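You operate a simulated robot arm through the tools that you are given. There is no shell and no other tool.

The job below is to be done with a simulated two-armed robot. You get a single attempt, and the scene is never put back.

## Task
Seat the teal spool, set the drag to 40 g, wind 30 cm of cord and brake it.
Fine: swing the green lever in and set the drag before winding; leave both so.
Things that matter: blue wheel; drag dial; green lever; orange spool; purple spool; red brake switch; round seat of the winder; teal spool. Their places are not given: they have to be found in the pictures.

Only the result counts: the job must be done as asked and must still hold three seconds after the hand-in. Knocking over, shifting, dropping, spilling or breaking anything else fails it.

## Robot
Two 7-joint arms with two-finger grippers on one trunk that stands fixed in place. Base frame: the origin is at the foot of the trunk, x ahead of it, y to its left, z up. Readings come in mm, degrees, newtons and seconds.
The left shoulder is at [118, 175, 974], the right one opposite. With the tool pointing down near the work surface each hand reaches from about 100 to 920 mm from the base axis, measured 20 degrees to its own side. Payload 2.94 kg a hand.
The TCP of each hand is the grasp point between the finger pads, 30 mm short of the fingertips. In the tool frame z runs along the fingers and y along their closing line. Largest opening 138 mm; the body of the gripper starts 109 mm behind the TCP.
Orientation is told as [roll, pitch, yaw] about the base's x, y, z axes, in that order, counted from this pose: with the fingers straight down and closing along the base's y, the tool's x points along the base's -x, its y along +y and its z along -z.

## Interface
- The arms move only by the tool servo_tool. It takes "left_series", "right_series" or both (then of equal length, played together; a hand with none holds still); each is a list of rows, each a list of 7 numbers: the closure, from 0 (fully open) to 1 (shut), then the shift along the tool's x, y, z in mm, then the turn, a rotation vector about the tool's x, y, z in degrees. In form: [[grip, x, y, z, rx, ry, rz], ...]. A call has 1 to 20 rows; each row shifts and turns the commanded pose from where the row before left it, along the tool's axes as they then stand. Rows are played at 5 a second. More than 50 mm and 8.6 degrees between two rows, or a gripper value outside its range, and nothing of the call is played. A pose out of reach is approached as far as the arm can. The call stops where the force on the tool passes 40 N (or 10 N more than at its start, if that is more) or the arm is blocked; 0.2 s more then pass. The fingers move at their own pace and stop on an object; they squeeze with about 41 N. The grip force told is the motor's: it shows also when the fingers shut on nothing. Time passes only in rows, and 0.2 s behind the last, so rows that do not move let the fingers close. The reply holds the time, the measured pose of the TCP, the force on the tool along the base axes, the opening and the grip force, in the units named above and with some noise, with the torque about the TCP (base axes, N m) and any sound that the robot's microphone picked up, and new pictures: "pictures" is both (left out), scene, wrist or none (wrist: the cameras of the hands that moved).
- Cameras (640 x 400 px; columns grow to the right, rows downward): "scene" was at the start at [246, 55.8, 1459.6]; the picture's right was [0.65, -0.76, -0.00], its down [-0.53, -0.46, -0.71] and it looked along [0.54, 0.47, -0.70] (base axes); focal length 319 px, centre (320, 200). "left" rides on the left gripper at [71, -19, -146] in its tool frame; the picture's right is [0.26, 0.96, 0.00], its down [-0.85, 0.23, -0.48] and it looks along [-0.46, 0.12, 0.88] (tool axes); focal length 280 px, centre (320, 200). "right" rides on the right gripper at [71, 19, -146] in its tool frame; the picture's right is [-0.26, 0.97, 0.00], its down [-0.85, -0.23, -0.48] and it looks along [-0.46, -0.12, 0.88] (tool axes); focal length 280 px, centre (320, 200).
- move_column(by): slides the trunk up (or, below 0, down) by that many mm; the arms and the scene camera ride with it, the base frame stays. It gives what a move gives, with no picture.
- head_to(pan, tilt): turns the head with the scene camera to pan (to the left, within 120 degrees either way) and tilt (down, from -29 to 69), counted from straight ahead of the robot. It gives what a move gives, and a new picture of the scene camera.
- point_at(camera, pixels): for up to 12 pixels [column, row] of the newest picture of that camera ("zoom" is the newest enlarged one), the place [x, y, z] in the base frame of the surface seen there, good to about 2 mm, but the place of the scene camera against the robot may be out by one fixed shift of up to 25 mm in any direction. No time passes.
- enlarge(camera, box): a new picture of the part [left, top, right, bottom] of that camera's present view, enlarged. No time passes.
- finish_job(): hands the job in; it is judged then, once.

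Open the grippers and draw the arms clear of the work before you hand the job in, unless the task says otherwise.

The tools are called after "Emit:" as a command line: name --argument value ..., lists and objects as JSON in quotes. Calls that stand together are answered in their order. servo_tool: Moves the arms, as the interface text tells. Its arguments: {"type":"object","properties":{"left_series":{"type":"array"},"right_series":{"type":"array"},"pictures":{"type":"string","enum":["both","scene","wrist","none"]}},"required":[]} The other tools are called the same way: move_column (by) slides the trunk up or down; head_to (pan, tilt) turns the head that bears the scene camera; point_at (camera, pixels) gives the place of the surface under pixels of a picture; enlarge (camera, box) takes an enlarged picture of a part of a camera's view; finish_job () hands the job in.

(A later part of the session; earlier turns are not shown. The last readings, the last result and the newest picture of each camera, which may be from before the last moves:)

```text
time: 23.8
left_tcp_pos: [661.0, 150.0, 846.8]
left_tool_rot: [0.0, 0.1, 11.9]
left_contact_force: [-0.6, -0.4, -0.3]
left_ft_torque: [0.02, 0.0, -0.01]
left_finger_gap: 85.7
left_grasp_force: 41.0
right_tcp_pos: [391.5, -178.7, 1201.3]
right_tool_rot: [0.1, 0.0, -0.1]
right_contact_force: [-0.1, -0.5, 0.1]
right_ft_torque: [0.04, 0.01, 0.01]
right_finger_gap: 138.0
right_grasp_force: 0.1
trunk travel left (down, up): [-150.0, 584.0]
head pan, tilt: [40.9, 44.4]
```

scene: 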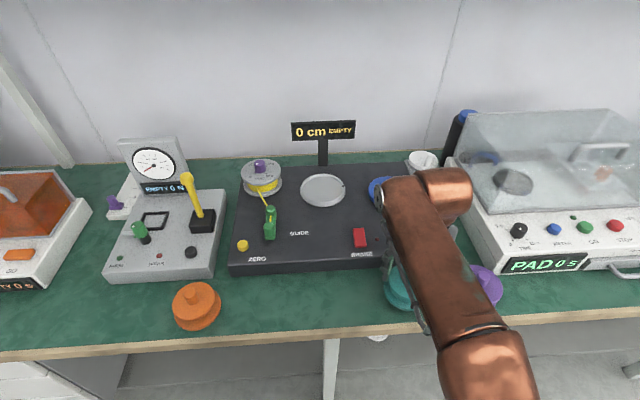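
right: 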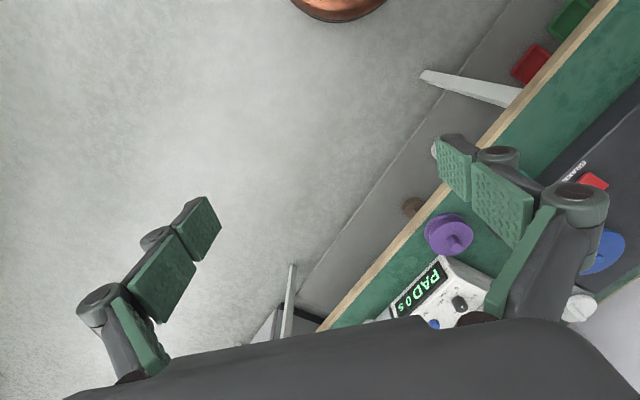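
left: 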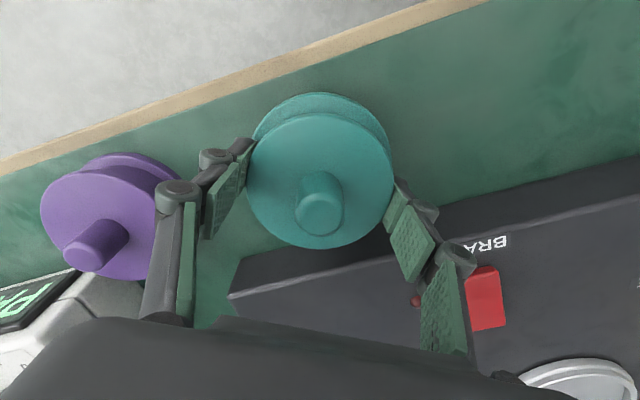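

The spool is lifted with the hand (unchanged at (320,170)). I raise it more and carry it slowly over the seat.

Emit:
servo_tool --left_series '[[1, 0, 0, -10, 0, 0, 0], [1, 0, 0, -18, 0, 0, 0], [1, 0, 0, -20, 0, 0, 0], [1, 0, 0, -17, 0, 0, 0], [1, -6, 11, 0, 0, 0, 0], [1, -12.3, 22, 0, 0, 0, 0], [1, -12.3, 22, 0, 0, 0, 0], [1, -12.3, 22, 0, 0, 0, 0], [1, -12.3, 22, 0, 0, 0, 0], [1, -12.3, 22, 0, 0, 0, 0], [1, -12.3, 22, 0, 0, 0, 0], [1, -12.3, 22, 0, 0, 0, 0], [1, -12.3, 22, 0, 0, 0, 0], [1, -12.3, 22, 0, 0, 0, 0], [1, -12.3, 22, 0, 0, 0, 0], [1, -12.3, 22, 0, 0, 0, 0], [1, -12.3, 22, 0, 0, 0, 0], [1, -11.7, 20, 0, 0, 0, 0], [1, -6, 10.6, 0, 0, 0, 0], [1, 0, 0, 0, 0, 0, 0]]'

```text
time: 28.0
left_tcp_pos: [766.7, 484.2, 912.2]
left_tool_rot: [0.0, 0.1, 11.9]
left_contact_force: [-0.6, 0.2, -0.7]
left_ft_torque: [0.01, -0.02, -0.03]
left_finger_gap: 85.8
left_grasp_force: 40.8
right_tcp_pos: [391.7, -179.0, 1201.3]
right_tool_rot: [0.1, 0.0, -0.1]
right_contact_force: [-0.2, -0.2, -1.1]
right_ft_torque: [-0.01, 0.01, 0.01]
right_finger_gap: 138.3
right_grasp_force: 0.1
trunk travel left (down, up): [-150.0, 584.0]
head pan, tilt: [40.9, 44.4]
```

scene: 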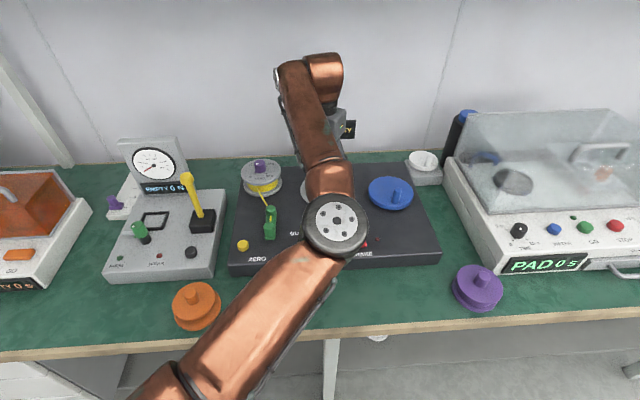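
left: 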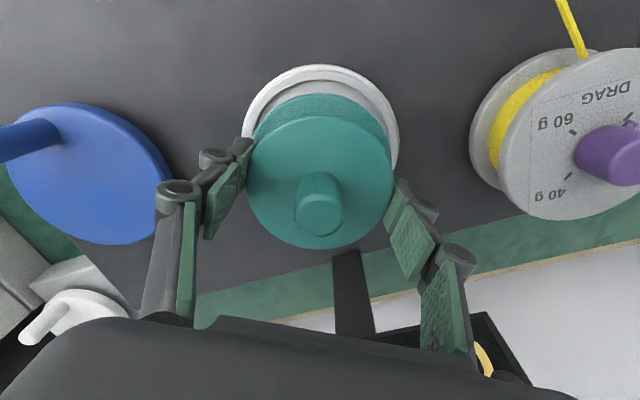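

The spool hovers over the seat. I measure its centre (knob (319,212)) and the seat rim from this view.

Emit:
enlarge --camera "left" --box '[230, 55, 410, 255]'

Emit:
point_at --camera "left" --pixels '[[297, 212], [343, 212], [320, 190], [320, 236], [300, 246], [345, 246], [320, 119], [270, 135], [370, 135], [250, 185], [390, 190]]'

Emit:
point_at --camera "left" --pixels '[[320, 70], [320, 76], [250, 112], [390, 115], [398, 150], [244, 135], [270, 80], [370, 84], [290, 88], [340, 88]]'

```text
2.00 times, centred on (320, 155) of left
```

zoom: 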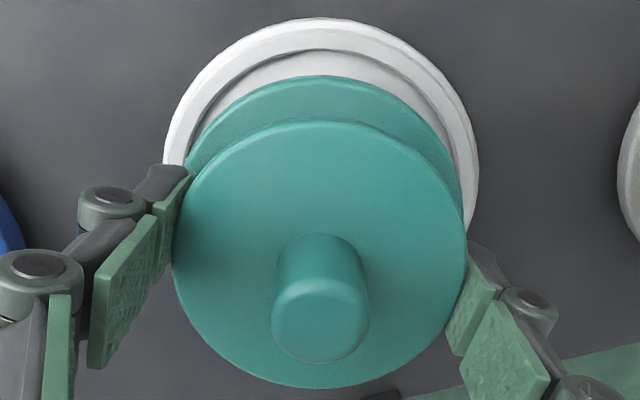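

```text
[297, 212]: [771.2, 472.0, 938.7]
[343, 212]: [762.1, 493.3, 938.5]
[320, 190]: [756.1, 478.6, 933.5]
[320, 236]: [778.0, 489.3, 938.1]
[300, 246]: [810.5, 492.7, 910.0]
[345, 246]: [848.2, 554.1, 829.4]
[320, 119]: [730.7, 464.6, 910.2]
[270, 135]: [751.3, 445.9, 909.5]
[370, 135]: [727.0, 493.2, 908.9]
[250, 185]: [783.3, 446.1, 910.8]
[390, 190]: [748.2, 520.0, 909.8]
```

```text
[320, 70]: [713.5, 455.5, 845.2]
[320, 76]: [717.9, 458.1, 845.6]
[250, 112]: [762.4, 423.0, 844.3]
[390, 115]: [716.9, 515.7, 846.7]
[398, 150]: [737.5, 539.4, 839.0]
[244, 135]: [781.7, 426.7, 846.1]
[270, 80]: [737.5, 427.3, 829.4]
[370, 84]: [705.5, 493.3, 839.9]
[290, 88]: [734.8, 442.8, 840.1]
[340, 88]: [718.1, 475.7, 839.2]
```

Spool centre ≈(767.2,483.1), level. I zoom in on the visible seat ring to pin its centre.

Emit:
enlarge --camera "left" --box '[235, 55, 405, 160]'

```text
3.76 times, centred on (320, 108) of left
```

zoom: 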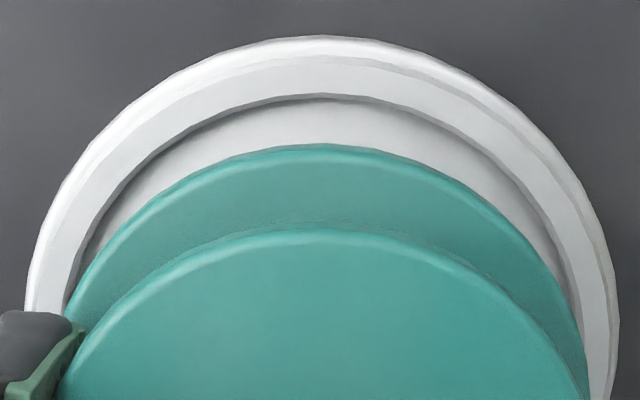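

I sample points along the rim's inner edge and the lower flange's edge in this zoom.

Emit:
point_at --camera "zoom" --pixels '[[320, 90], [200, 118], [120, 175], [440, 110], [530, 178], [73, 260], [572, 260], [320, 150], [200, 185], [440, 175], [130, 240], [520, 250]]'

```text
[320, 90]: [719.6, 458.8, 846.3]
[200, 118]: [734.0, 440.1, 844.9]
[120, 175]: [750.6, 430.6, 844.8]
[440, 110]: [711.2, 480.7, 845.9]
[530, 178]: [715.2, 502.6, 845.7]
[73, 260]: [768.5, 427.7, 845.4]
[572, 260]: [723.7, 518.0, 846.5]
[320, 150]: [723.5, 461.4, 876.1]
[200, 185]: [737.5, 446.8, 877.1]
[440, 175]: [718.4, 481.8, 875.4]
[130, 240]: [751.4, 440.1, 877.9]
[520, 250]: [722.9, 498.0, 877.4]
```

Seat centre ≈(764.8,483.4); the spool needs about −2.3 mm in x. I correct and descend 24 mm, stopping just short of the recess rim level.

Emit:
servo_tool --left_series '[[1, 2.2, 0.7, 0, 0, 0, 0], [1, 0, 0, 10, 0, 0, 0], [1, 0, 0, 8, 0, 0, 0], [1, 0, 0, 3, 0, 0, 0], [1, 0, 0, 0, 0, 0, 0]]' --pictures "wrist"

Emit:
enlarge --camera "left" --box '[230, 65, 410, 180]'

```text
time: 29.2
left_tcp_pos: [765.3, 485.5, 890.9]
left_tool_rot: [0.0, 0.0, 12.0]
left_contact_force: [-0.3, -0.5, -0.7]
left_ft_torque: [-0.03, 0.06, 0.0]
left_finger_gap: 85.6
left_grasp_force: 41.3
right_tcp_pos: [391.3, -178.1, 1202.5]
right_tool_rot: [0.2, -0.1, -0.1]
right_contact_force: [-0.9, -1.1, -0.1]
right_ft_torque: [-0.02, 0.01, -0.04]
right_finger_gap: 138.1
right_grasp_force: 0.1
trunk travel left (down, up): [-150.0, 584.0]
head pan, tilt: [40.9, 44.4]
```

left: 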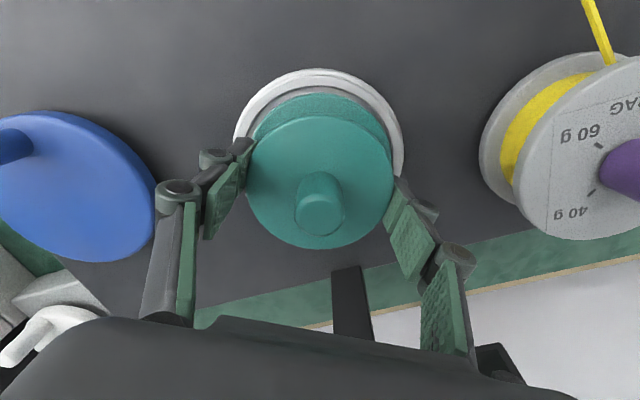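

```text
3.48 times, centred on (320, 122) of left
```

zoom: 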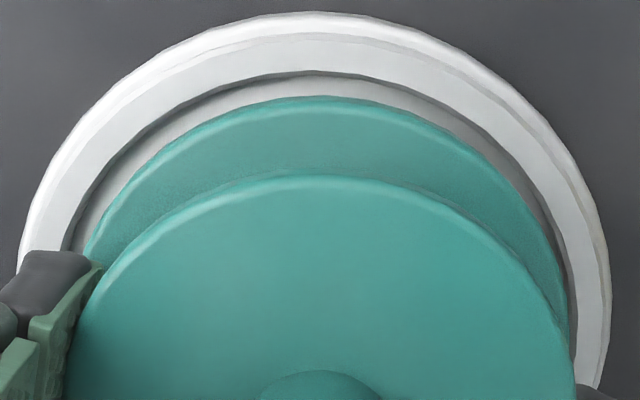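

The spool's lower flange sits inside the ring outline with gaps all round. I nudge 1.2 mm and lower in small steps to the recess floor.

Emit:
servo_tool --left_series '[[1, -1.2, -0.2, 0, 0, 0, 0], [1, 0, 0, 2, 0, 0, 0], [1, 0, 0, 2, 0, 0, 0], [1, 0, 0, 2, 0, 0, 0], [1, 0, 0, 1, 0, 0, 0], [1, 0, 0, 0, 0, 0, 0]]' --pictures "wrist"

Emit:
enlarge --camera "left" --box '[230, 65, 410, 180]'

```text
time: 30.6
left_tcp_pos: [766.9, 484.4, 884.1]
left_tool_rot: [0.0, 0.1, 11.8]
left_contact_force: [0.0, -0.6, -1.0]
left_ft_torque: [0.03, 0.0, 0.01]
left_finger_gap: 85.7
left_grasp_force: 41.1
right_tcp_pos: [390.3, -178.3, 1202.6]
right_tool_rot: [0.2, 0.1, 0.0]
right_contact_force: [-0.5, 1.0, 0.6]
right_ft_torque: [-0.01, 0.03, 0.03]
right_finger_gap: 138.1
right_grasp_force: 0.1
trunk travel left (down, up): [-150.0, 584.0]
head pan, tilt: [40.9, 44.4]
```

left: 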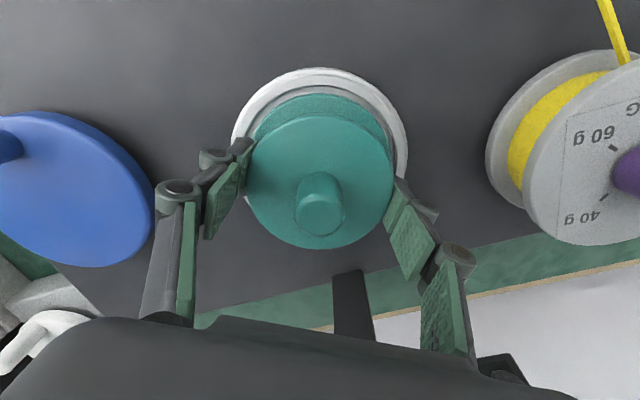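

```text
3.48 times, centred on (320, 122) of left
```

zoom: 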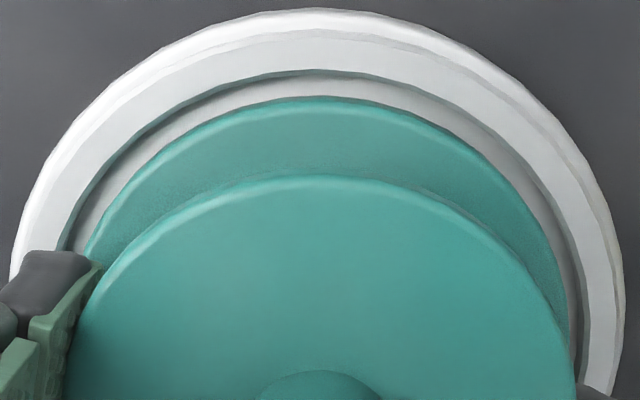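

No contact yet (bottom ≈841–842, inside the rim). I lower 1 mm at a time until it rests.

Emit:
servo_tool --left_series '[[1, 0, 0, 1, 0, 0, 0], [1, 0, 0, 1, 0, 0, 0], [1, 0, 0, 0, 0, 0, 0]]' --pictures "none"

```text
time: 31.4
left_tcp_pos: [765.7, 485.9, 882.3]
left_tool_rot: [0.0, 0.0, 11.8]
left_contact_force: [0.2, 0.3, 0.3]
left_ft_torque: [0.03, -0.01, 0.0]
left_finger_gap: 85.9
left_grasp_force: 40.6
right_tcp_pos: [392.0, -177.8, 1201.6]
right_tool_rot: [0.0, 0.0, 0.0]
right_contact_force: [0.4, 0.6, 1.1]
right_ft_torque: [0.01, 0.01, 0.0]
right_finger_gap: 138.1
right_grasp_force: 0.1
trunk travel left (down, up): [-150.0, 584.0]
head pan, tilt: [40.9, 44.4]
```

Still free (z force ≈0). I lower two more 1 mm steps.

Emit:
servo_tool --left_series '[[1, 0, 0, 1, 0, 0, 0], [1, 0, 0, 1, 0, 0, 0], [1, 0, 0, 0, 0, 0, 0]]' --pictures "wrist"

```text
time: 32.2
left_tcp_pos: [764.7, 484.0, 882.3]
left_tool_rot: [0.1, -0.1, 12.0]
left_contact_force: [3.4, 2.0, 10.4]
left_ft_torque: [0.01, 0.3, -0.01]
left_finger_gap: 85.8
left_grasp_force: 41.2
right_tcp_pos: [389.7, -179.5, 1201.8]
right_tool_rot: [0.1, 0.0, 0.0]
right_contact_force: [1.5, -0.2, -0.2]
right_ft_torque: [-0.02, 0.0, -0.01]
right_finger_gap: 138.0
right_grasp_force: 0.1
trunk travel left (down, up): [-150.0, 584.0]
head pan, tilt: [40.9, 44.4]
```

left: 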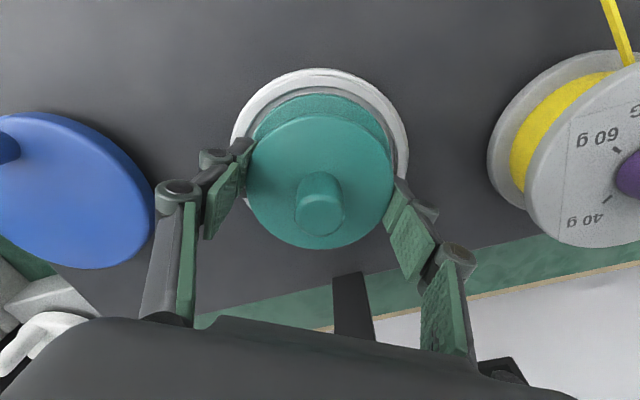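

Contact: 10 N upward at the expected floor height. I release by opening to ~108 mm and rise straight up.

Emit:
servo_tool --left_series '[[0.35, 0, 0, 0, 0, 0, 0], [0.22, 0, 0, 0, 0, 0, 0], [0.22, 0, 0, 0, 0, 0, 0], [0.22, 0, 0, 0, 0, 0, 0], [0.22, 0, 0, -15, 0, 0, 0], [0.22, 0, 0, -30, 0, 0, 0], [0.22, 0, 0, -40, 0, 0, 0], [0.22, 0, 0, -40, 0, 0, 0], [0.22, 0, 0, 0, 0, 0, 0]]'

```text
time: 34.2
left_tcp_pos: [765.8, 484.8, 1005.3]
left_tool_rot: [0.0, 0.1, 12.0]
left_contact_force: [-0.1, -0.1, -0.5]
left_ft_torque: [-0.01, -0.01, 0.0]
left_finger_gap: 107.8
left_grasp_force: 0.1
right_tcp_pos: [391.4, -179.3, 1202.0]
right_tool_rot: [0.1, 0.0, 0.0]
right_contact_force: [0.1, 0.0, -0.5]
right_ft_torque: [0.0, 0.01, 0.04]
right_finger_gap: 137.9
right_grasp_force: 0.1
trunk travel left (down, up): [-150.0, 584.0]
head pan, tilt: [40.9, 44.4]
```

scene: 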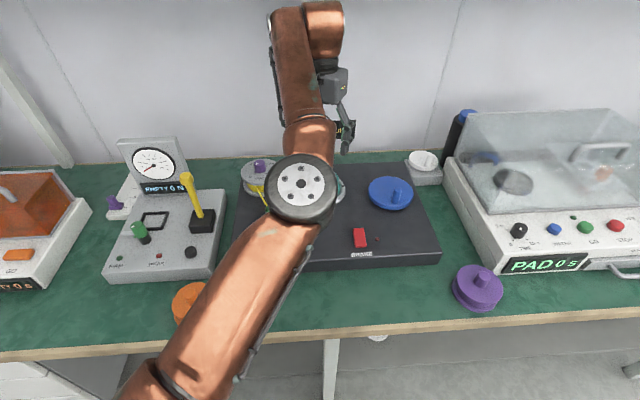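
left: 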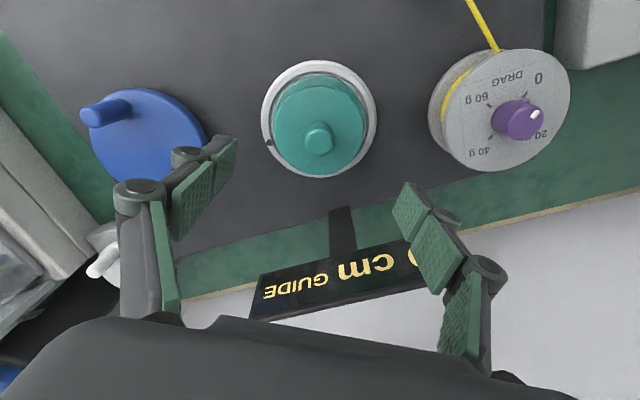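

The display now shows "0 cm GUIDE": the spool is seated. Next I move the left hand above the green lever for a close view.

Emit:
servo_tool --left_series '[[0.22, 20, 4.2, 0, 0, 0, 0], [0.4, 39.1, 8.3, 0, 0, 0, 0], [0.6, 39.1, 8.3, 0, 0, 0, 0], [0.8, 39.1, 8.3, 0, 0, 0, 0], [1, 39.1, 8.3, 0, 0, 0, 0], [1, 39.1, 8.3, 0, 0, 0, 0], [1, 0, 0, 0, 0, 0, 6], [1, 0, 0, 0, 0, 0, 6], [1, 0, 0, 0, 0, 0, 0]]'

```text
time: 36.2
left_tcp_pos: [546.2, 484.3, 1005.8]
left_tool_rot: [0.0, 0.0, -0.1]
left_contact_force: [-0.2, 0.6, 0.0]
left_ft_torque: [0.01, 0.0, 0.02]
left_finger_gap: 0.1
left_grasp_force: 28.6
right_tcp_pos: [392.2, -178.4, 1202.3]
right_tool_rot: [0.0, 0.0, 0.0]
right_contact_force: [-0.4, -0.2, 0.3]
right_ft_torque: [0.0, 0.01, 0.0]
right_finger_gap: 138.1
right_grasp_force: 0.1
trunk travel left (down, up): [-150.0, 584.0]
head pan, tilt: [40.9, 44.4]
```

scene: 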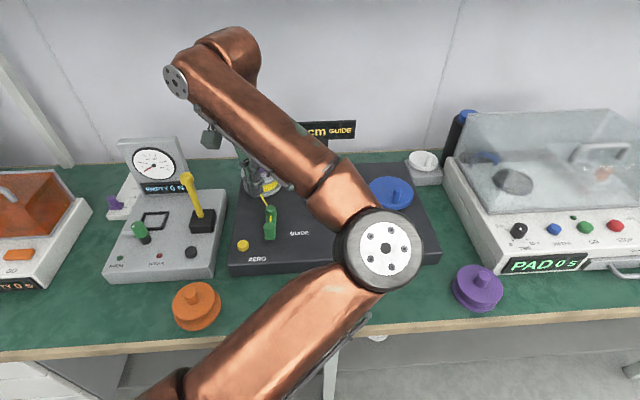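
left: 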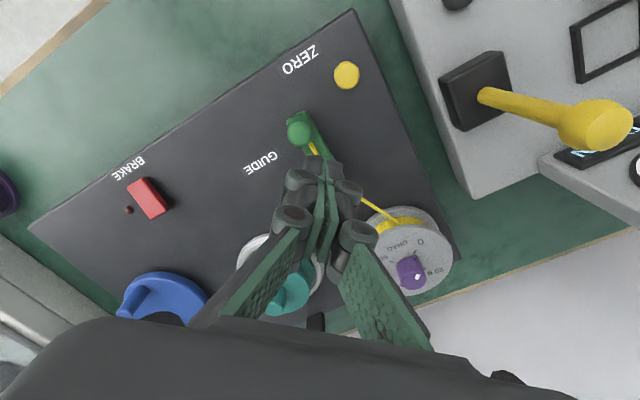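

The lever tip post is at (299,130) in the left view. I enlarge it in both cameras and sample heights.

Emit:
enlarge --camera "left" --box '[260, 90, 360, 170]'

Emit:
point_at --camera "zoom" --pixels '[[250, 210], [195, 200], [305, 215], [250, 250], [240, 125], [300, 150], [370, 250], [345, 210], [395, 290], [340, 290]]'

Emit:
enlarge --camera "scene" --box '[230, 170, 320, 270]'

```text
5.00 times, centred on (310, 130) of left
```

zoom: 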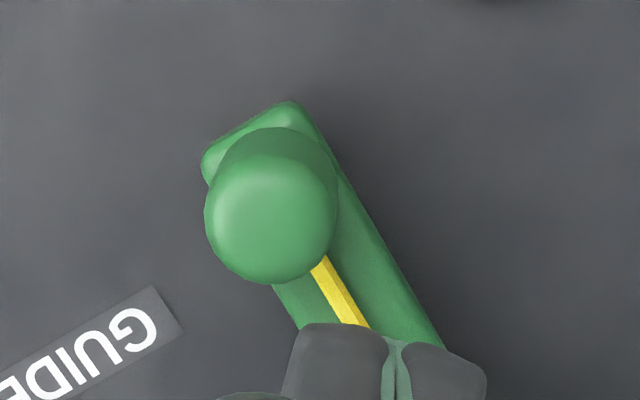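

```text
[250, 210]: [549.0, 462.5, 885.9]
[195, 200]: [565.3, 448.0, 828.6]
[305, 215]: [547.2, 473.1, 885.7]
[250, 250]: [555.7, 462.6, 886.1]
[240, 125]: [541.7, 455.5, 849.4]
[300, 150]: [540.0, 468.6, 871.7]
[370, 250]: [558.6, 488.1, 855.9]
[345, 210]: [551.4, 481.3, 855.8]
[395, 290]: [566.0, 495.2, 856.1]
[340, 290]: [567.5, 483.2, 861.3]
```

```text
4.00 times, centred on (275, 220) of scene
```

zoom: 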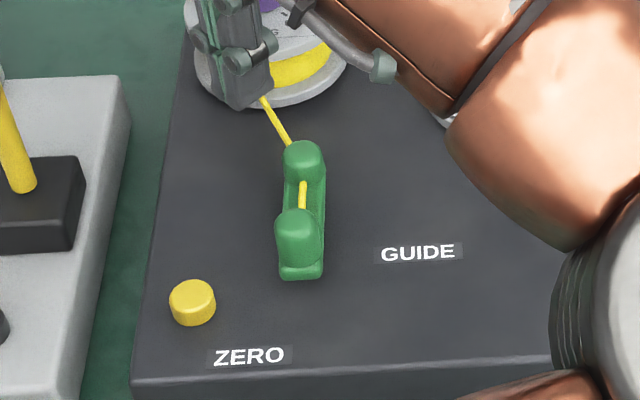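

The tip post (≈(549,464), top z 886, arm plate z 856) should be pushed from its left-near side around the pivot (≈(596,512)). I place the closed fingers over (527,487), turn to yaw −46° so the face squares with the push, staying high.

Emit:
servo_tool --left_series '[[1, 19.2, 2.7, 0, 0, 0, 0], [1, 0, 0, 0, 0, 0, 7.67], [1, 0, 0, 0, 0, 0, 7.67], [1, 0, 0, 0, 0, 0, 7.67], [1, 0, 0, 0, 0, 0, 7.67], [1, 0, 0, 0, 0, 0, 7.67], [1, 0, 0, 0, 0, 0, 7.67], [1, 0, 0, 30, 0, 0, 0], [1, 0, 0, 30, 0, 0, 0], [1, 0, 0, 0, 0, 0, 0]]'

```text
time: 38.4
left_tcp_pos: [526.9, 486.8, 945.5]
left_tool_rot: [0.0, -0.1, -46.1]
left_contact_force: [0.1, 0.3, 0.2]
left_ft_torque: [-0.05, -0.01, -0.01]
left_finger_gap: 0.3
left_grasp_force: 29.3
right_tcp_pos: [392.0, -178.5, 1202.2]
right_tool_rot: [0.1, 0.0, 0.0]
right_contact_force: [0.0, -0.6, 0.2]
right_ft_torque: [0.03, -0.02, -0.03]
right_finger_gap: 137.9
right_grasp_force: 0.0
trunk travel left (down, up): [-150.0, 584.0]
head pan, tilt: [40.9, 44.4]
```

scene: 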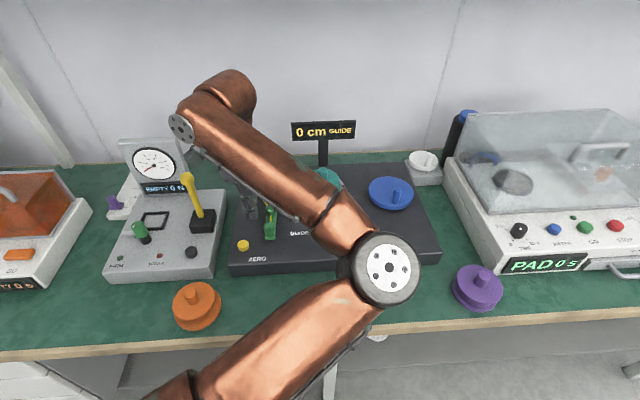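
left: 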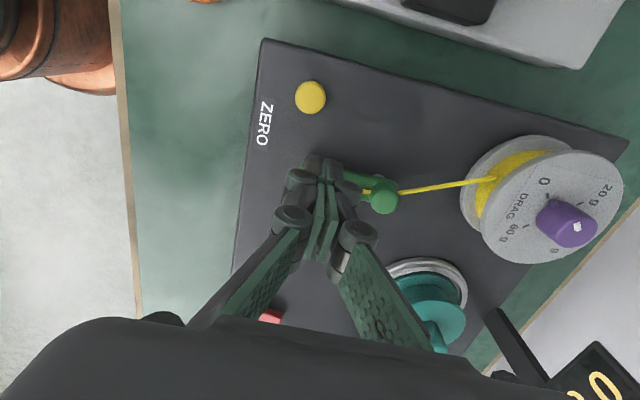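

The fingertips stand left-near of the post. I descend to TCP z≈890 (tips 860).

Emit:
servo_tool --left_series '[[1, 0, 0, 25, 0, 0, 0], [1, 0, 0, 20, 0, 0, 0], [1, 0, 0, 10, 0, 0, 0], [1, 0, 0, 0, 0, 0, 0]]'

Emit:
enlarge --camera "left" --box '[240, 90, 440, 250]'

```text
time: 39.4
left_tcp_pos: [525.5, 487.5, 889.2]
left_tool_rot: [0.0, 0.0, -46.1]
left_contact_force: [0.2, 0.3, 0.0]
left_ft_torque: [0.0, 0.01, 0.02]
left_finger_gap: 0.1
left_grasp_force: 28.2
right_tcp_pos: [391.7, -179.0, 1202.3]
right_tool_rot: [0.1, 0.0, 0.0]
right_contact_force: [-0.4, 0.0, 0.4]
right_ft_torque: [-0.03, 0.01, -0.01]
right_finger_gap: 138.2
right_grasp_force: 0.1
trunk travel left (down, up): [-150.0, 584.0]
head pan, tilt: [40.9, 44.4]
```

scene: 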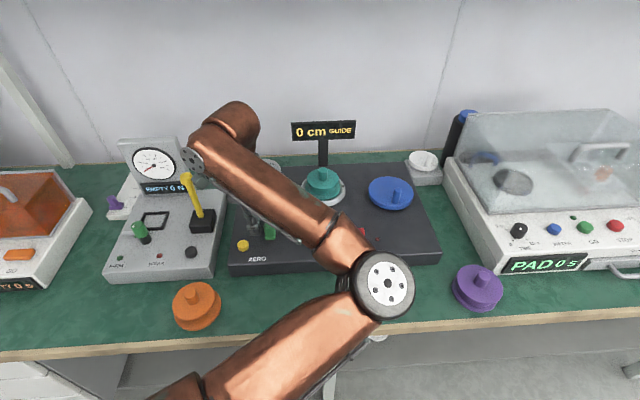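
left: 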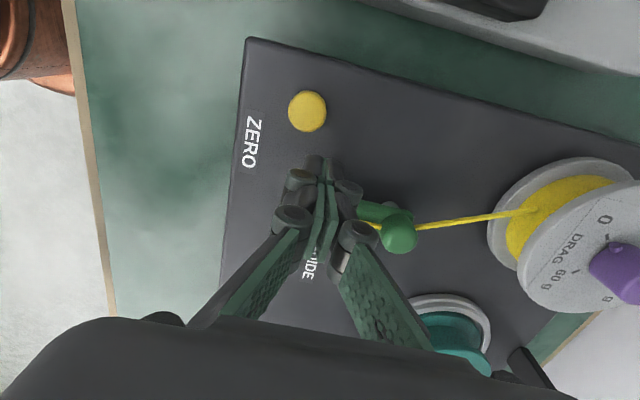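

```text
2.50 times, centred on (340, 170) of left
```

zoom: 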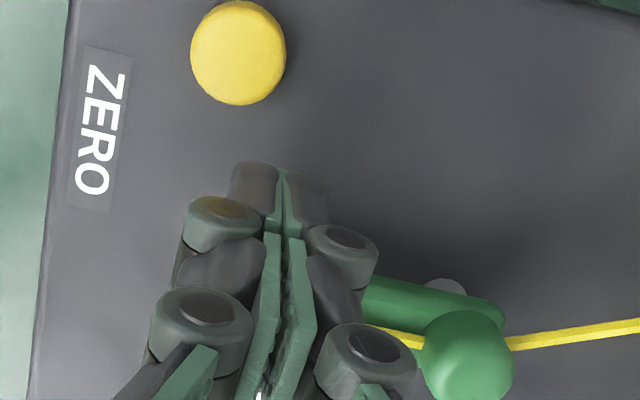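

The fingers are beside the post (post at (400,235)). I approach 8 mm and then begin pushing in an arc about the pivot, 24° first.

Emit:
servo_tool --left_series '[[1, -5, 0, 0, 0, 0, 0], [1, -4, 0, 0, 0, 0, 0], [1, -7.13, -2.14, 0, 0, 0, -6], [1, -7.13, -2.14, 0, 0, 0, -6], [1, -7.13, -2.14, 0, 0, 0, -6], [1, -7.13, -2.14, 0, 0, 0, -6], [1, 0, 0, 0, 0, 0, 0]]'

Emit:
enlarge --camera "left" --box '[240, 90, 440, 250]'

```text
time: 41.0
left_tcp_pos: [550.2, 458.1, 890.2]
left_tool_rot: [0.0, 0.1, -22.0]
left_contact_force: [0.8, -0.4, -0.7]
left_ft_torque: [0.0, -0.01, 0.03]
left_finger_gap: 0.0
left_grasp_force: 28.1
right_tcp_pos: [390.9, -178.1, 1202.9]
right_tool_rot: [0.0, 0.0, -0.1]
right_contact_force: [0.0, -0.3, 0.3]
right_ft_torque: [-0.01, 0.0, -0.01]
right_finger_gap: 138.0
right_grasp_force: 0.1
trunk travel left (down, up): [-150.0, 584.0]
head pan, tilt: [40.9, 44.4]
```

scene: 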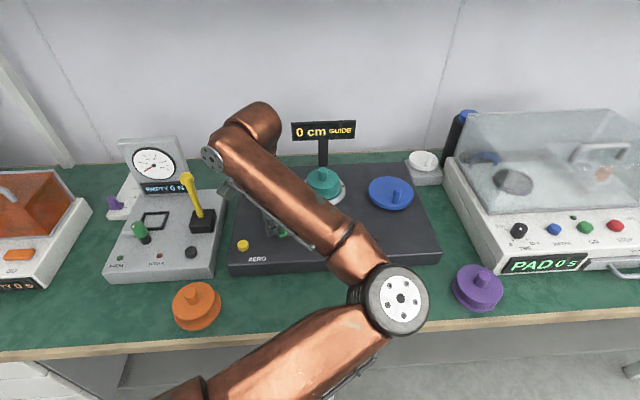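
left: 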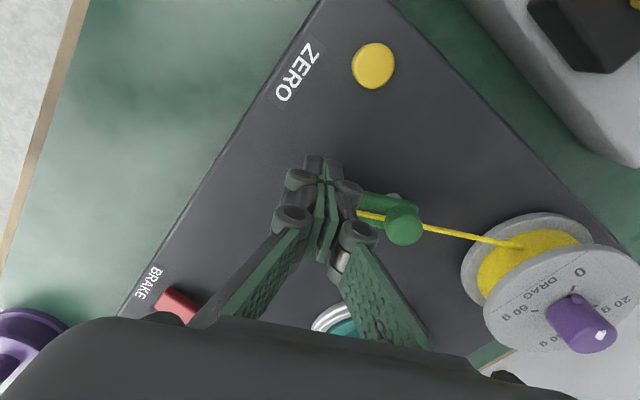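

```text
2.50 times, centred on (340, 170) of left
```

zoom: 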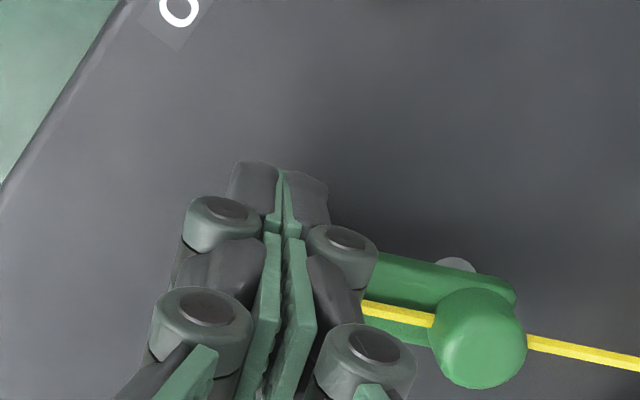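

The lever turns with the fingers about the back post, with almost no force. I continue the arc another 36°.

Emit:
servo_tool --left_series '[[1, -7.13, -2.14, 0, 0, 0, -6], [1, -7.13, -2.14, 0, 0, 0, -6], [1, -7.13, -2.14, 0, 0, 0, -6], [1, -7.13, -2.14, 0, 0, 0, -6], [1, -7.13, -2.14, 0, 0, 0, -6], [1, -7.13, -2.14, 0, 0, 0, -6], [1, 0, 0, 0, 0, 0, 0]]'

Emit:
enlarge --camera "left" --box '[240, 90, 440, 250]'

Emit:
enlarge --camera "scene" --box '[220, 110, 430, 280]'

```text
time: 42.6
left_tcp_pos: [590.6, 439.4, 890.7]
left_tool_rot: [-0.1, 0.0, 13.9]
left_contact_force: [-0.1, 0.3, 0.3]
left_ft_torque: [-0.01, 0.02, -0.04]
left_finger_gap: 0.1
left_grasp_force: 28.0
right_tcp_pos: [391.6, -178.9, 1202.6]
right_tool_rot: [0.2, 0.1, 0.0]
right_contact_force: [-0.1, -0.9, -0.1]
right_ft_torque: [-0.02, 0.02, 0.03]
right_finger_gap: 138.3
right_grasp_force: 0.1
trunk travel left (down, up): [-150.0, 584.0]
head pan, tilt: [40.9, 44.4]
```

scene: 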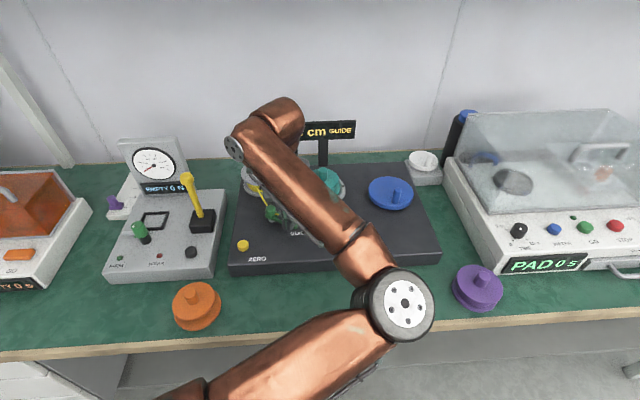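
left: 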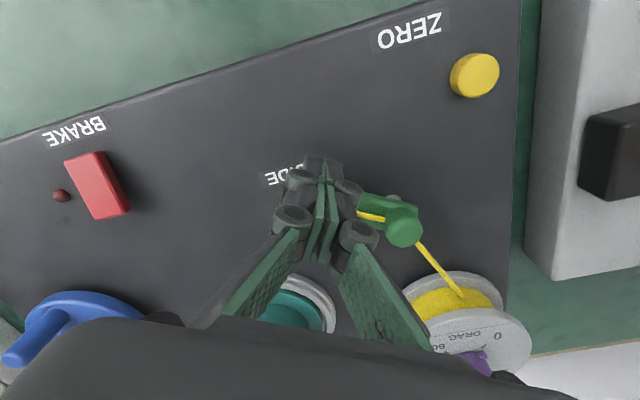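

```text
2.50 times, centred on (340, 170) of left
```

zoom: 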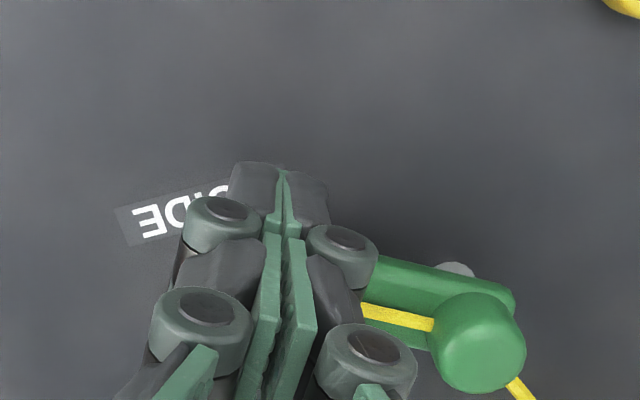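

```text
2.35 times, centred on (325, 195) of scene
```

zoom: 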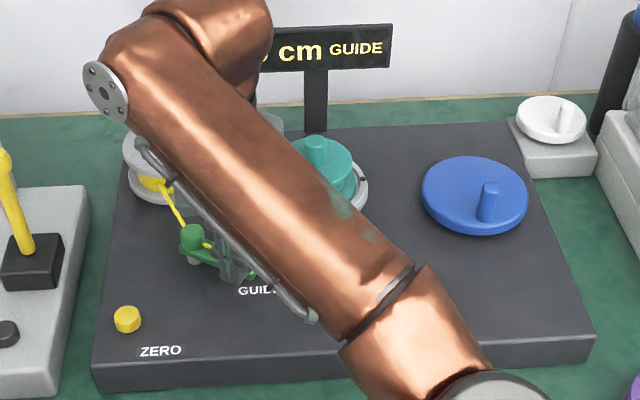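

The lever follows (about 60° so far, display still GUIDE). I continue another 30°.

Emit:
servo_tool --left_series '[[1, -7.13, -2.14, 0, 0, 0, -6], [1, -7.13, -2.14, 0, 0, 0, -6], [1, -7.13, -2.14, 0, 0, 0, -6], [1, -7.13, -2.14, 0, 0, 0, -6], [1, -7.13, -2.14, 0, 0, 0, -6], [1, 0, 0, 0, 0, 0, 0]]'

Emit:
enlarge --camera "left" --box '[240, 90, 440, 250]'

Emit:
enlarge --camera "scene" --box '[220, 110, 430, 280]'

```text
time: 44.0
left_tcp_pos: [625.6, 445.8, 889.7]
left_tool_rot: [0.0, 0.0, 44.0]
left_contact_force: [0.8, 0.7, 0.5]
left_ft_torque: [0.01, -0.05, -0.02]
left_finger_gap: 0.1
left_grasp_force: 28.2
right_tcp_pos: [391.1, -178.8, 1202.6]
right_tool_rot: [0.2, 0.0, 0.0]
right_contact_force: [0.5, 0.6, 0.2]
right_ft_torque: [-0.02, -0.06, -0.01]
right_finger_gap: 137.8
right_grasp_force: 0.1
trunk travel left (down, up): [-150.0, 584.0]
head pan, tilt: [40.9, 44.4]
```

scene: 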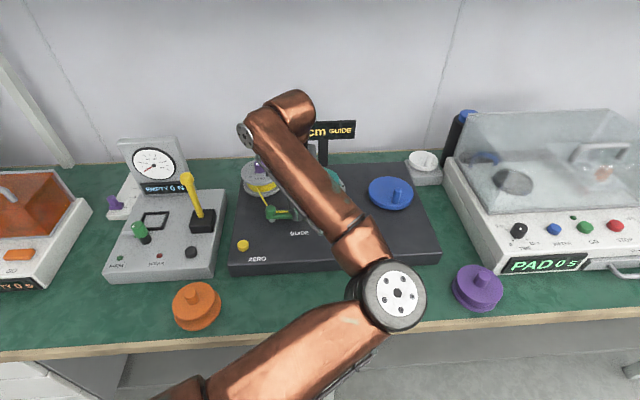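
left: 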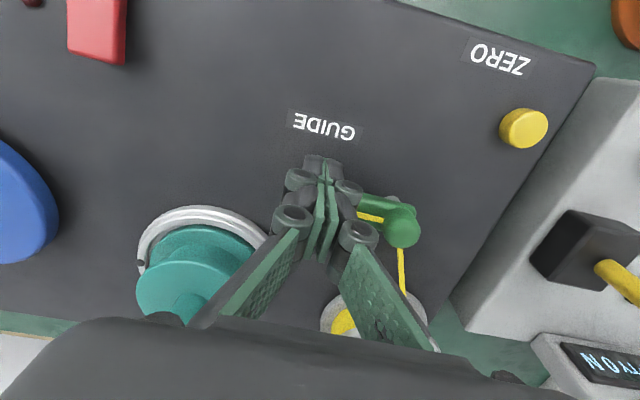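

```text
2.50 times, centred on (340, 170) of left
```

zoom: 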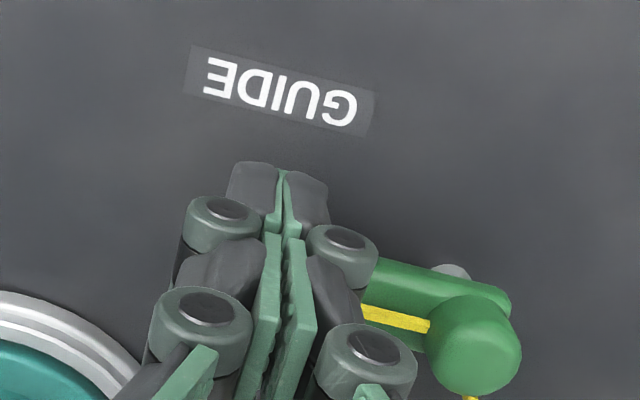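

```text
2.35 times, centred on (325, 195) of scene
```

zoom: 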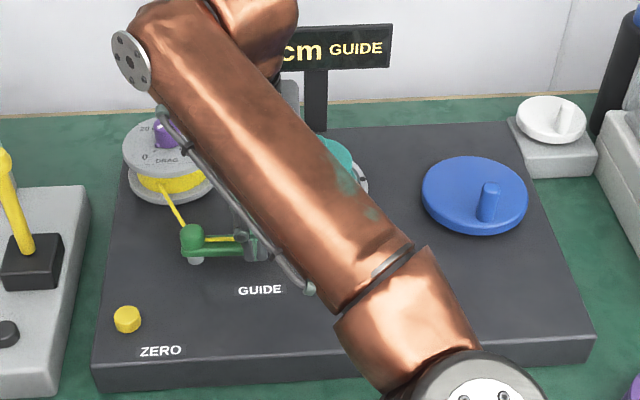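

The lever now points along the panel (≈90° turned), still GUIDE. I keep yaw and push a further 20° toward the seat.

Emit:
servo_tool --left_series '[[1, -5.7, -1.1, 0, 0, 0, 0], [1, -5.7, -1.1, 0, 0, 0, 0], [1, -5.75, -0.8, 0, 0, 0, 0], [1, -5.75, -0.8, 0, 0, 0, 0], [1, 0, 0, 0, 0, 0, 0]]'

Emit:
enlarge --camera "left" --box '[240, 90, 440, 250]'

Emit:
enlarge --camera "scene" --box '[220, 110, 430, 280]'

```text
time: 45.2
left_tcp_pos: [643.5, 458.1, 891.1]
left_tool_rot: [0.1, 0.1, 44.0]
left_contact_force: [-20.6, -13.3, -4.5]
left_ft_torque: [-0.26, 0.33, 0.29]
left_finger_gap: 0.2
left_grasp_force: 28.9
right_tcp_pos: [389.3, -178.9, 1202.7]
right_tool_rot: [0.1, 0.1, -0.1]
right_contact_force: [0.1, 0.3, 0.2]
right_ft_torque: [0.01, 0.02, -0.03]
right_finger_gap: 137.9
right_grasp_force: 0.1
trunk travel left (down, up): [-150.0, 584.0]
head pan, tilt: [40.9, 44.4]
```

scene: 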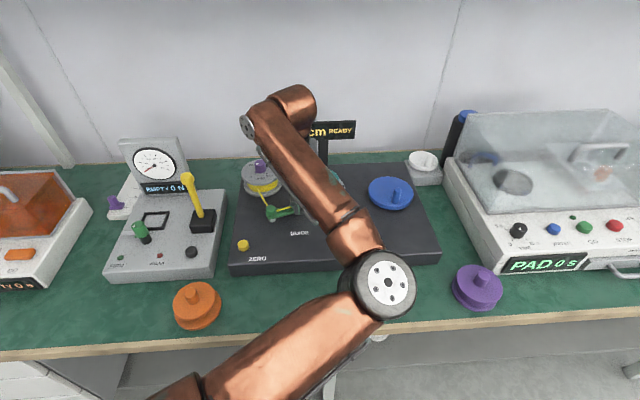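
left: 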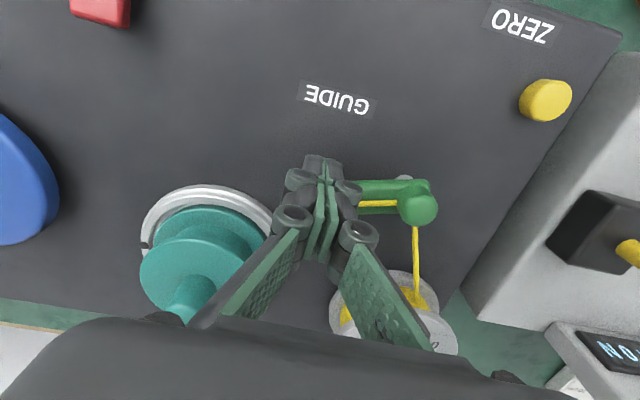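

```text
2.50 times, centred on (340, 170) of left
```

zoom: 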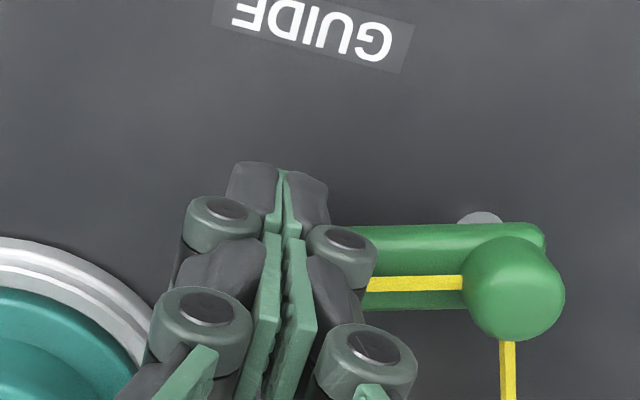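

```text
2.35 times, centred on (325, 195) of scene
```

zoom: 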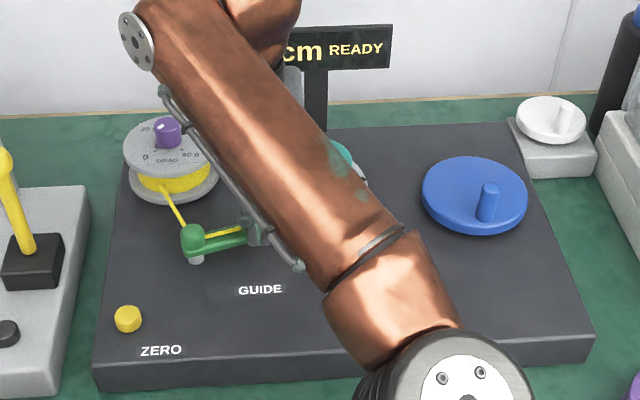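

The display reads READY and a 24 N reaction shows the lever against its stop. I back off away from the post and rise.

Emit:
servo_tool --left_series '[[1, 8, 1, 0, 0, 0, 0], [1, 12, 0, 0, 0, 0, 0], [1, 0, 0, -30, 0, 0, 0], [1, 0, 0, -40, 0, 0, 0], [1, 0, 0, -40, 0, 0, 0], [1, 0, 0, 0, 0, 0, 0]]'

Emit:
enlarge --camera "scene" --box '[220, 110, 430, 280]'

```text
time: 46.6
left_tcp_pos: [630.4, 446.1, 1000.1]
left_tool_rot: [0.1, 0.1, 44.0]
left_contact_force: [0.2, -0.3, 0.5]
left_ft_torque: [-0.03, 0.0, 0.02]
left_finger_gap: 0.2
left_grasp_force: 28.5
right_tcp_pos: [391.4, -177.7, 1201.1]
right_tool_rot: [0.1, 0.0, -0.1]
right_contact_force: [-0.3, 0.5, 0.0]
right_ft_torque: [-0.01, -0.01, 0.0]
right_finger_gap: 138.1
right_grasp_force: 0.0
trunk travel left (down, up): [-150.0, 584.0]
head pan, tilt: [40.9, 44.4]
```

scene: 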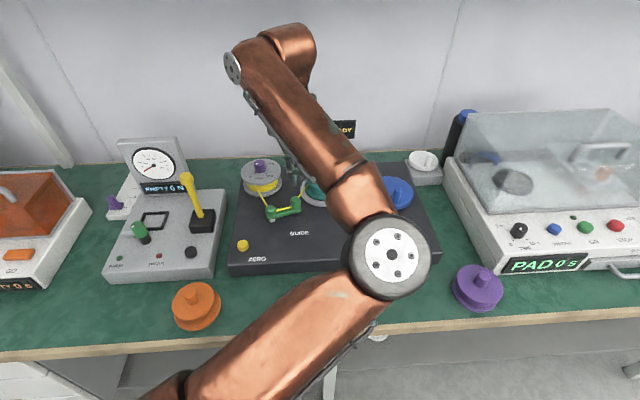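
left: 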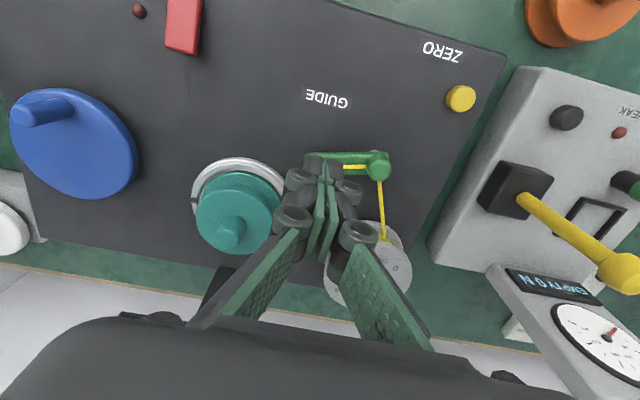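

```text
2.35 times, centred on (325, 195) of scene
```

zoom: 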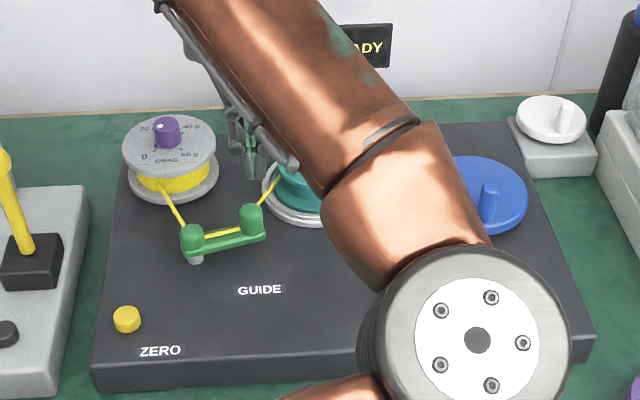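

The cord now runs via the lever to the spool. Next the drag dial: I move above the knob (≈(672,628.5)), open to 60 mm and turn to yaw ≈35°.

Emit:
servo_tool --left_series '[[0.9, -39.2, 25.4, 0, 0, 0, 0], [0.7, -39.2, 25.4, 0, 0, 0, 0], [0.565, -39.2, 25.4, 0, 0, 0, 0], [0.565, -39.2, 25.4, 0, 0, 0, 0], [0.565, 0, 0, 0, 0, 0, 4.5], [0.565, 0, 0, 0, 0, 0, 4.5], [0.565, 0, 0, 0, 0, 0, 0], [0.565, 0, 0, 0, 0, 0, 0]]'

Emit:
enlarge --camera "left" --box '[260, 60, 400, 180]'

```text
time: 48.4
left_tcp_pos: [672.7, 629.1, 1000.9]
left_tool_rot: [0.1, 0.0, 35.0]
left_contact_force: [0.1, -0.3, 0.0]
left_ft_torque: [-0.02, -0.05, 0.02]
left_finger_gap: 60.2
left_grasp_force: 0.0
right_tcp_pos: [390.8, -178.0, 1202.5]
right_tool_rot: [0.1, 0.0, 0.0]
right_contact_force: [-0.3, -0.7, -0.5]
right_ft_torque: [0.02, 0.0, 0.0]
right_finger_gap: 137.9
right_grasp_force: 0.0
trunk travel left (down, up): [-150.0, 584.0]
head pan, tilt: [40.9, 44.4]
```

scene: 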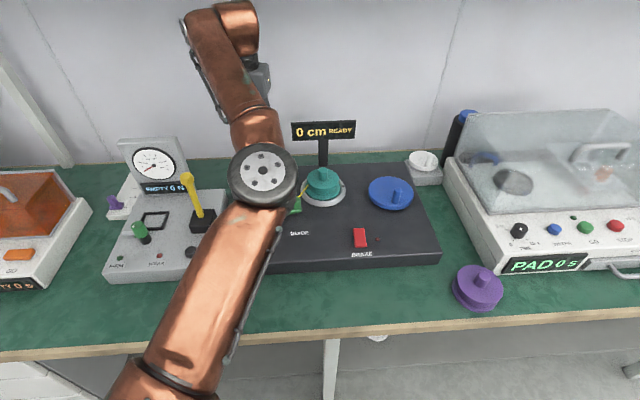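
left: 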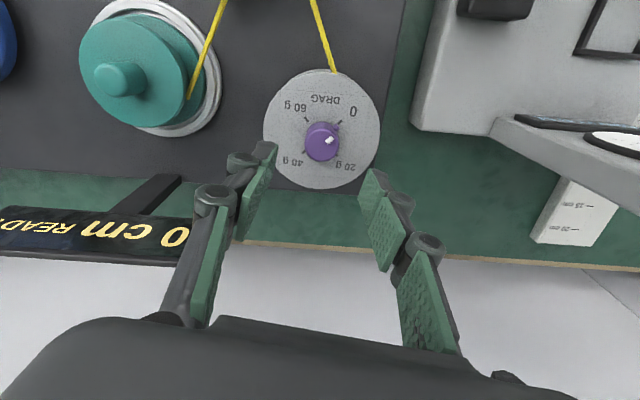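

```text
3.33 times, centred on (330, 120) of left
```

zoom: 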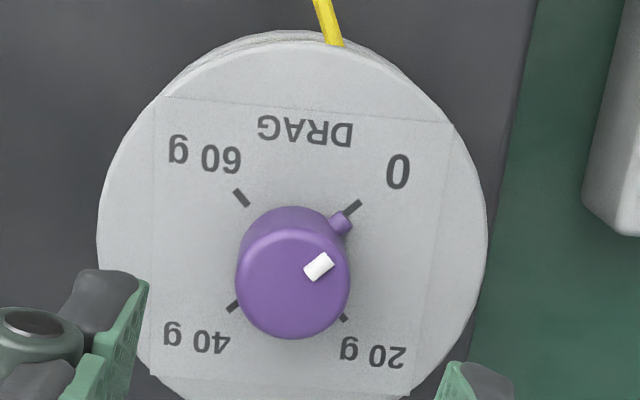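

I measure the ticks, nub and knob from this zoom for centre and pointer direction.

Emit:
point_at --camera "zoom" --pixels '[[354, 206], [242, 197], [231, 307], [344, 319], [343, 222], [292, 285], [238, 280], [348, 285], [292, 336], [318, 266]]'

```text
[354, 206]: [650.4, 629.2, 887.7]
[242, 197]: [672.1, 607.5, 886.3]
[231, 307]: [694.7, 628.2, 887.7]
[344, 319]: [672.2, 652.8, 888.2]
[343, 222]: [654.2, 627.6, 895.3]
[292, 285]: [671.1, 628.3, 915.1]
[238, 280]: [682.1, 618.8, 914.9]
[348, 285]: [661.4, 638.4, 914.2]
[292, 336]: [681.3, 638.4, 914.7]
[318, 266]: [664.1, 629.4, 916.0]
```

The dial centre is (672.4,629.2), and the hand is right above. I descend to z≈922 and close on the knob.

Emit:
servo_tool --left_series '[[0.565, 0, 0, 30, 0, 0, 0], [0.565, 0, 0, 30, 0, 0, 0], [0.565, 0, 0, 12, 0, 0, 0], [0.565, 0, 0, 6, 0, 0, 0], [0.565, 0, 0, 0, 0, 0, 0], [0.8, 0, 0, 0, 0, 0, 0], [1, 0, 0, 0, 0, 0, 0], [1, 0, 0, 0, 0, 0, 0], [1, 0, 0, 0, 0, 0, 0], [1, 0, 0, 0, 0, 0, 0]]' --pictures "wrist"

Emit:
enlarge --camera "left" --box '[240, 90, 420, 250]'

```text
time: 50.6
left_tcp_pos: [671.6, 630.5, 922.3]
left_tool_rot: [-0.1, -0.1, 35.0]
left_contact_force: [-3.0, 3.6, -1.5]
left_ft_torque: [0.23, -0.02, 0.01]
left_finger_gap: 29.3
left_grasp_force: 46.0
right_tcp_pos: [390.6, -177.4, 1201.2]
right_tool_rot: [0.1, 0.0, -0.1]
right_contact_force: [-0.1, 0.1, 0.1]
right_ft_torque: [-0.01, -0.02, -0.02]
right_finger_gap: 137.9
right_grasp_force: 0.0
trunk travel left (down, up): [-150.0, 584.0]
head pan, tilt: [40.9, 44.4]
```

left: 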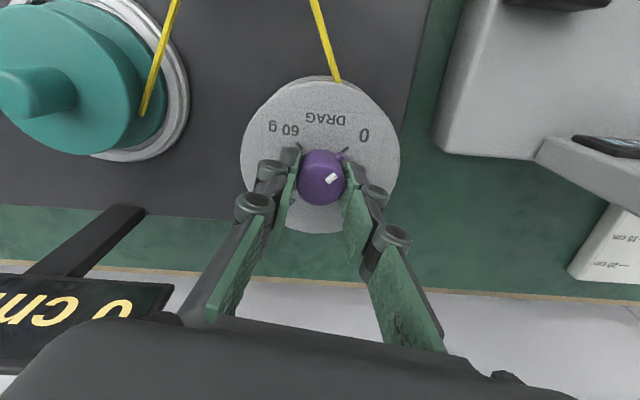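

```text
2.50 times, centred on (330, 170) of left
```

zoom: 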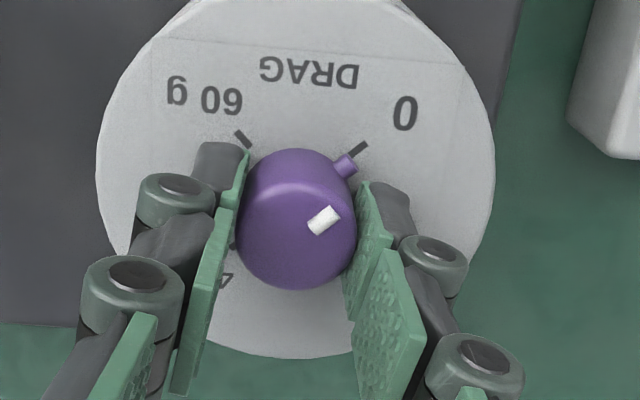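

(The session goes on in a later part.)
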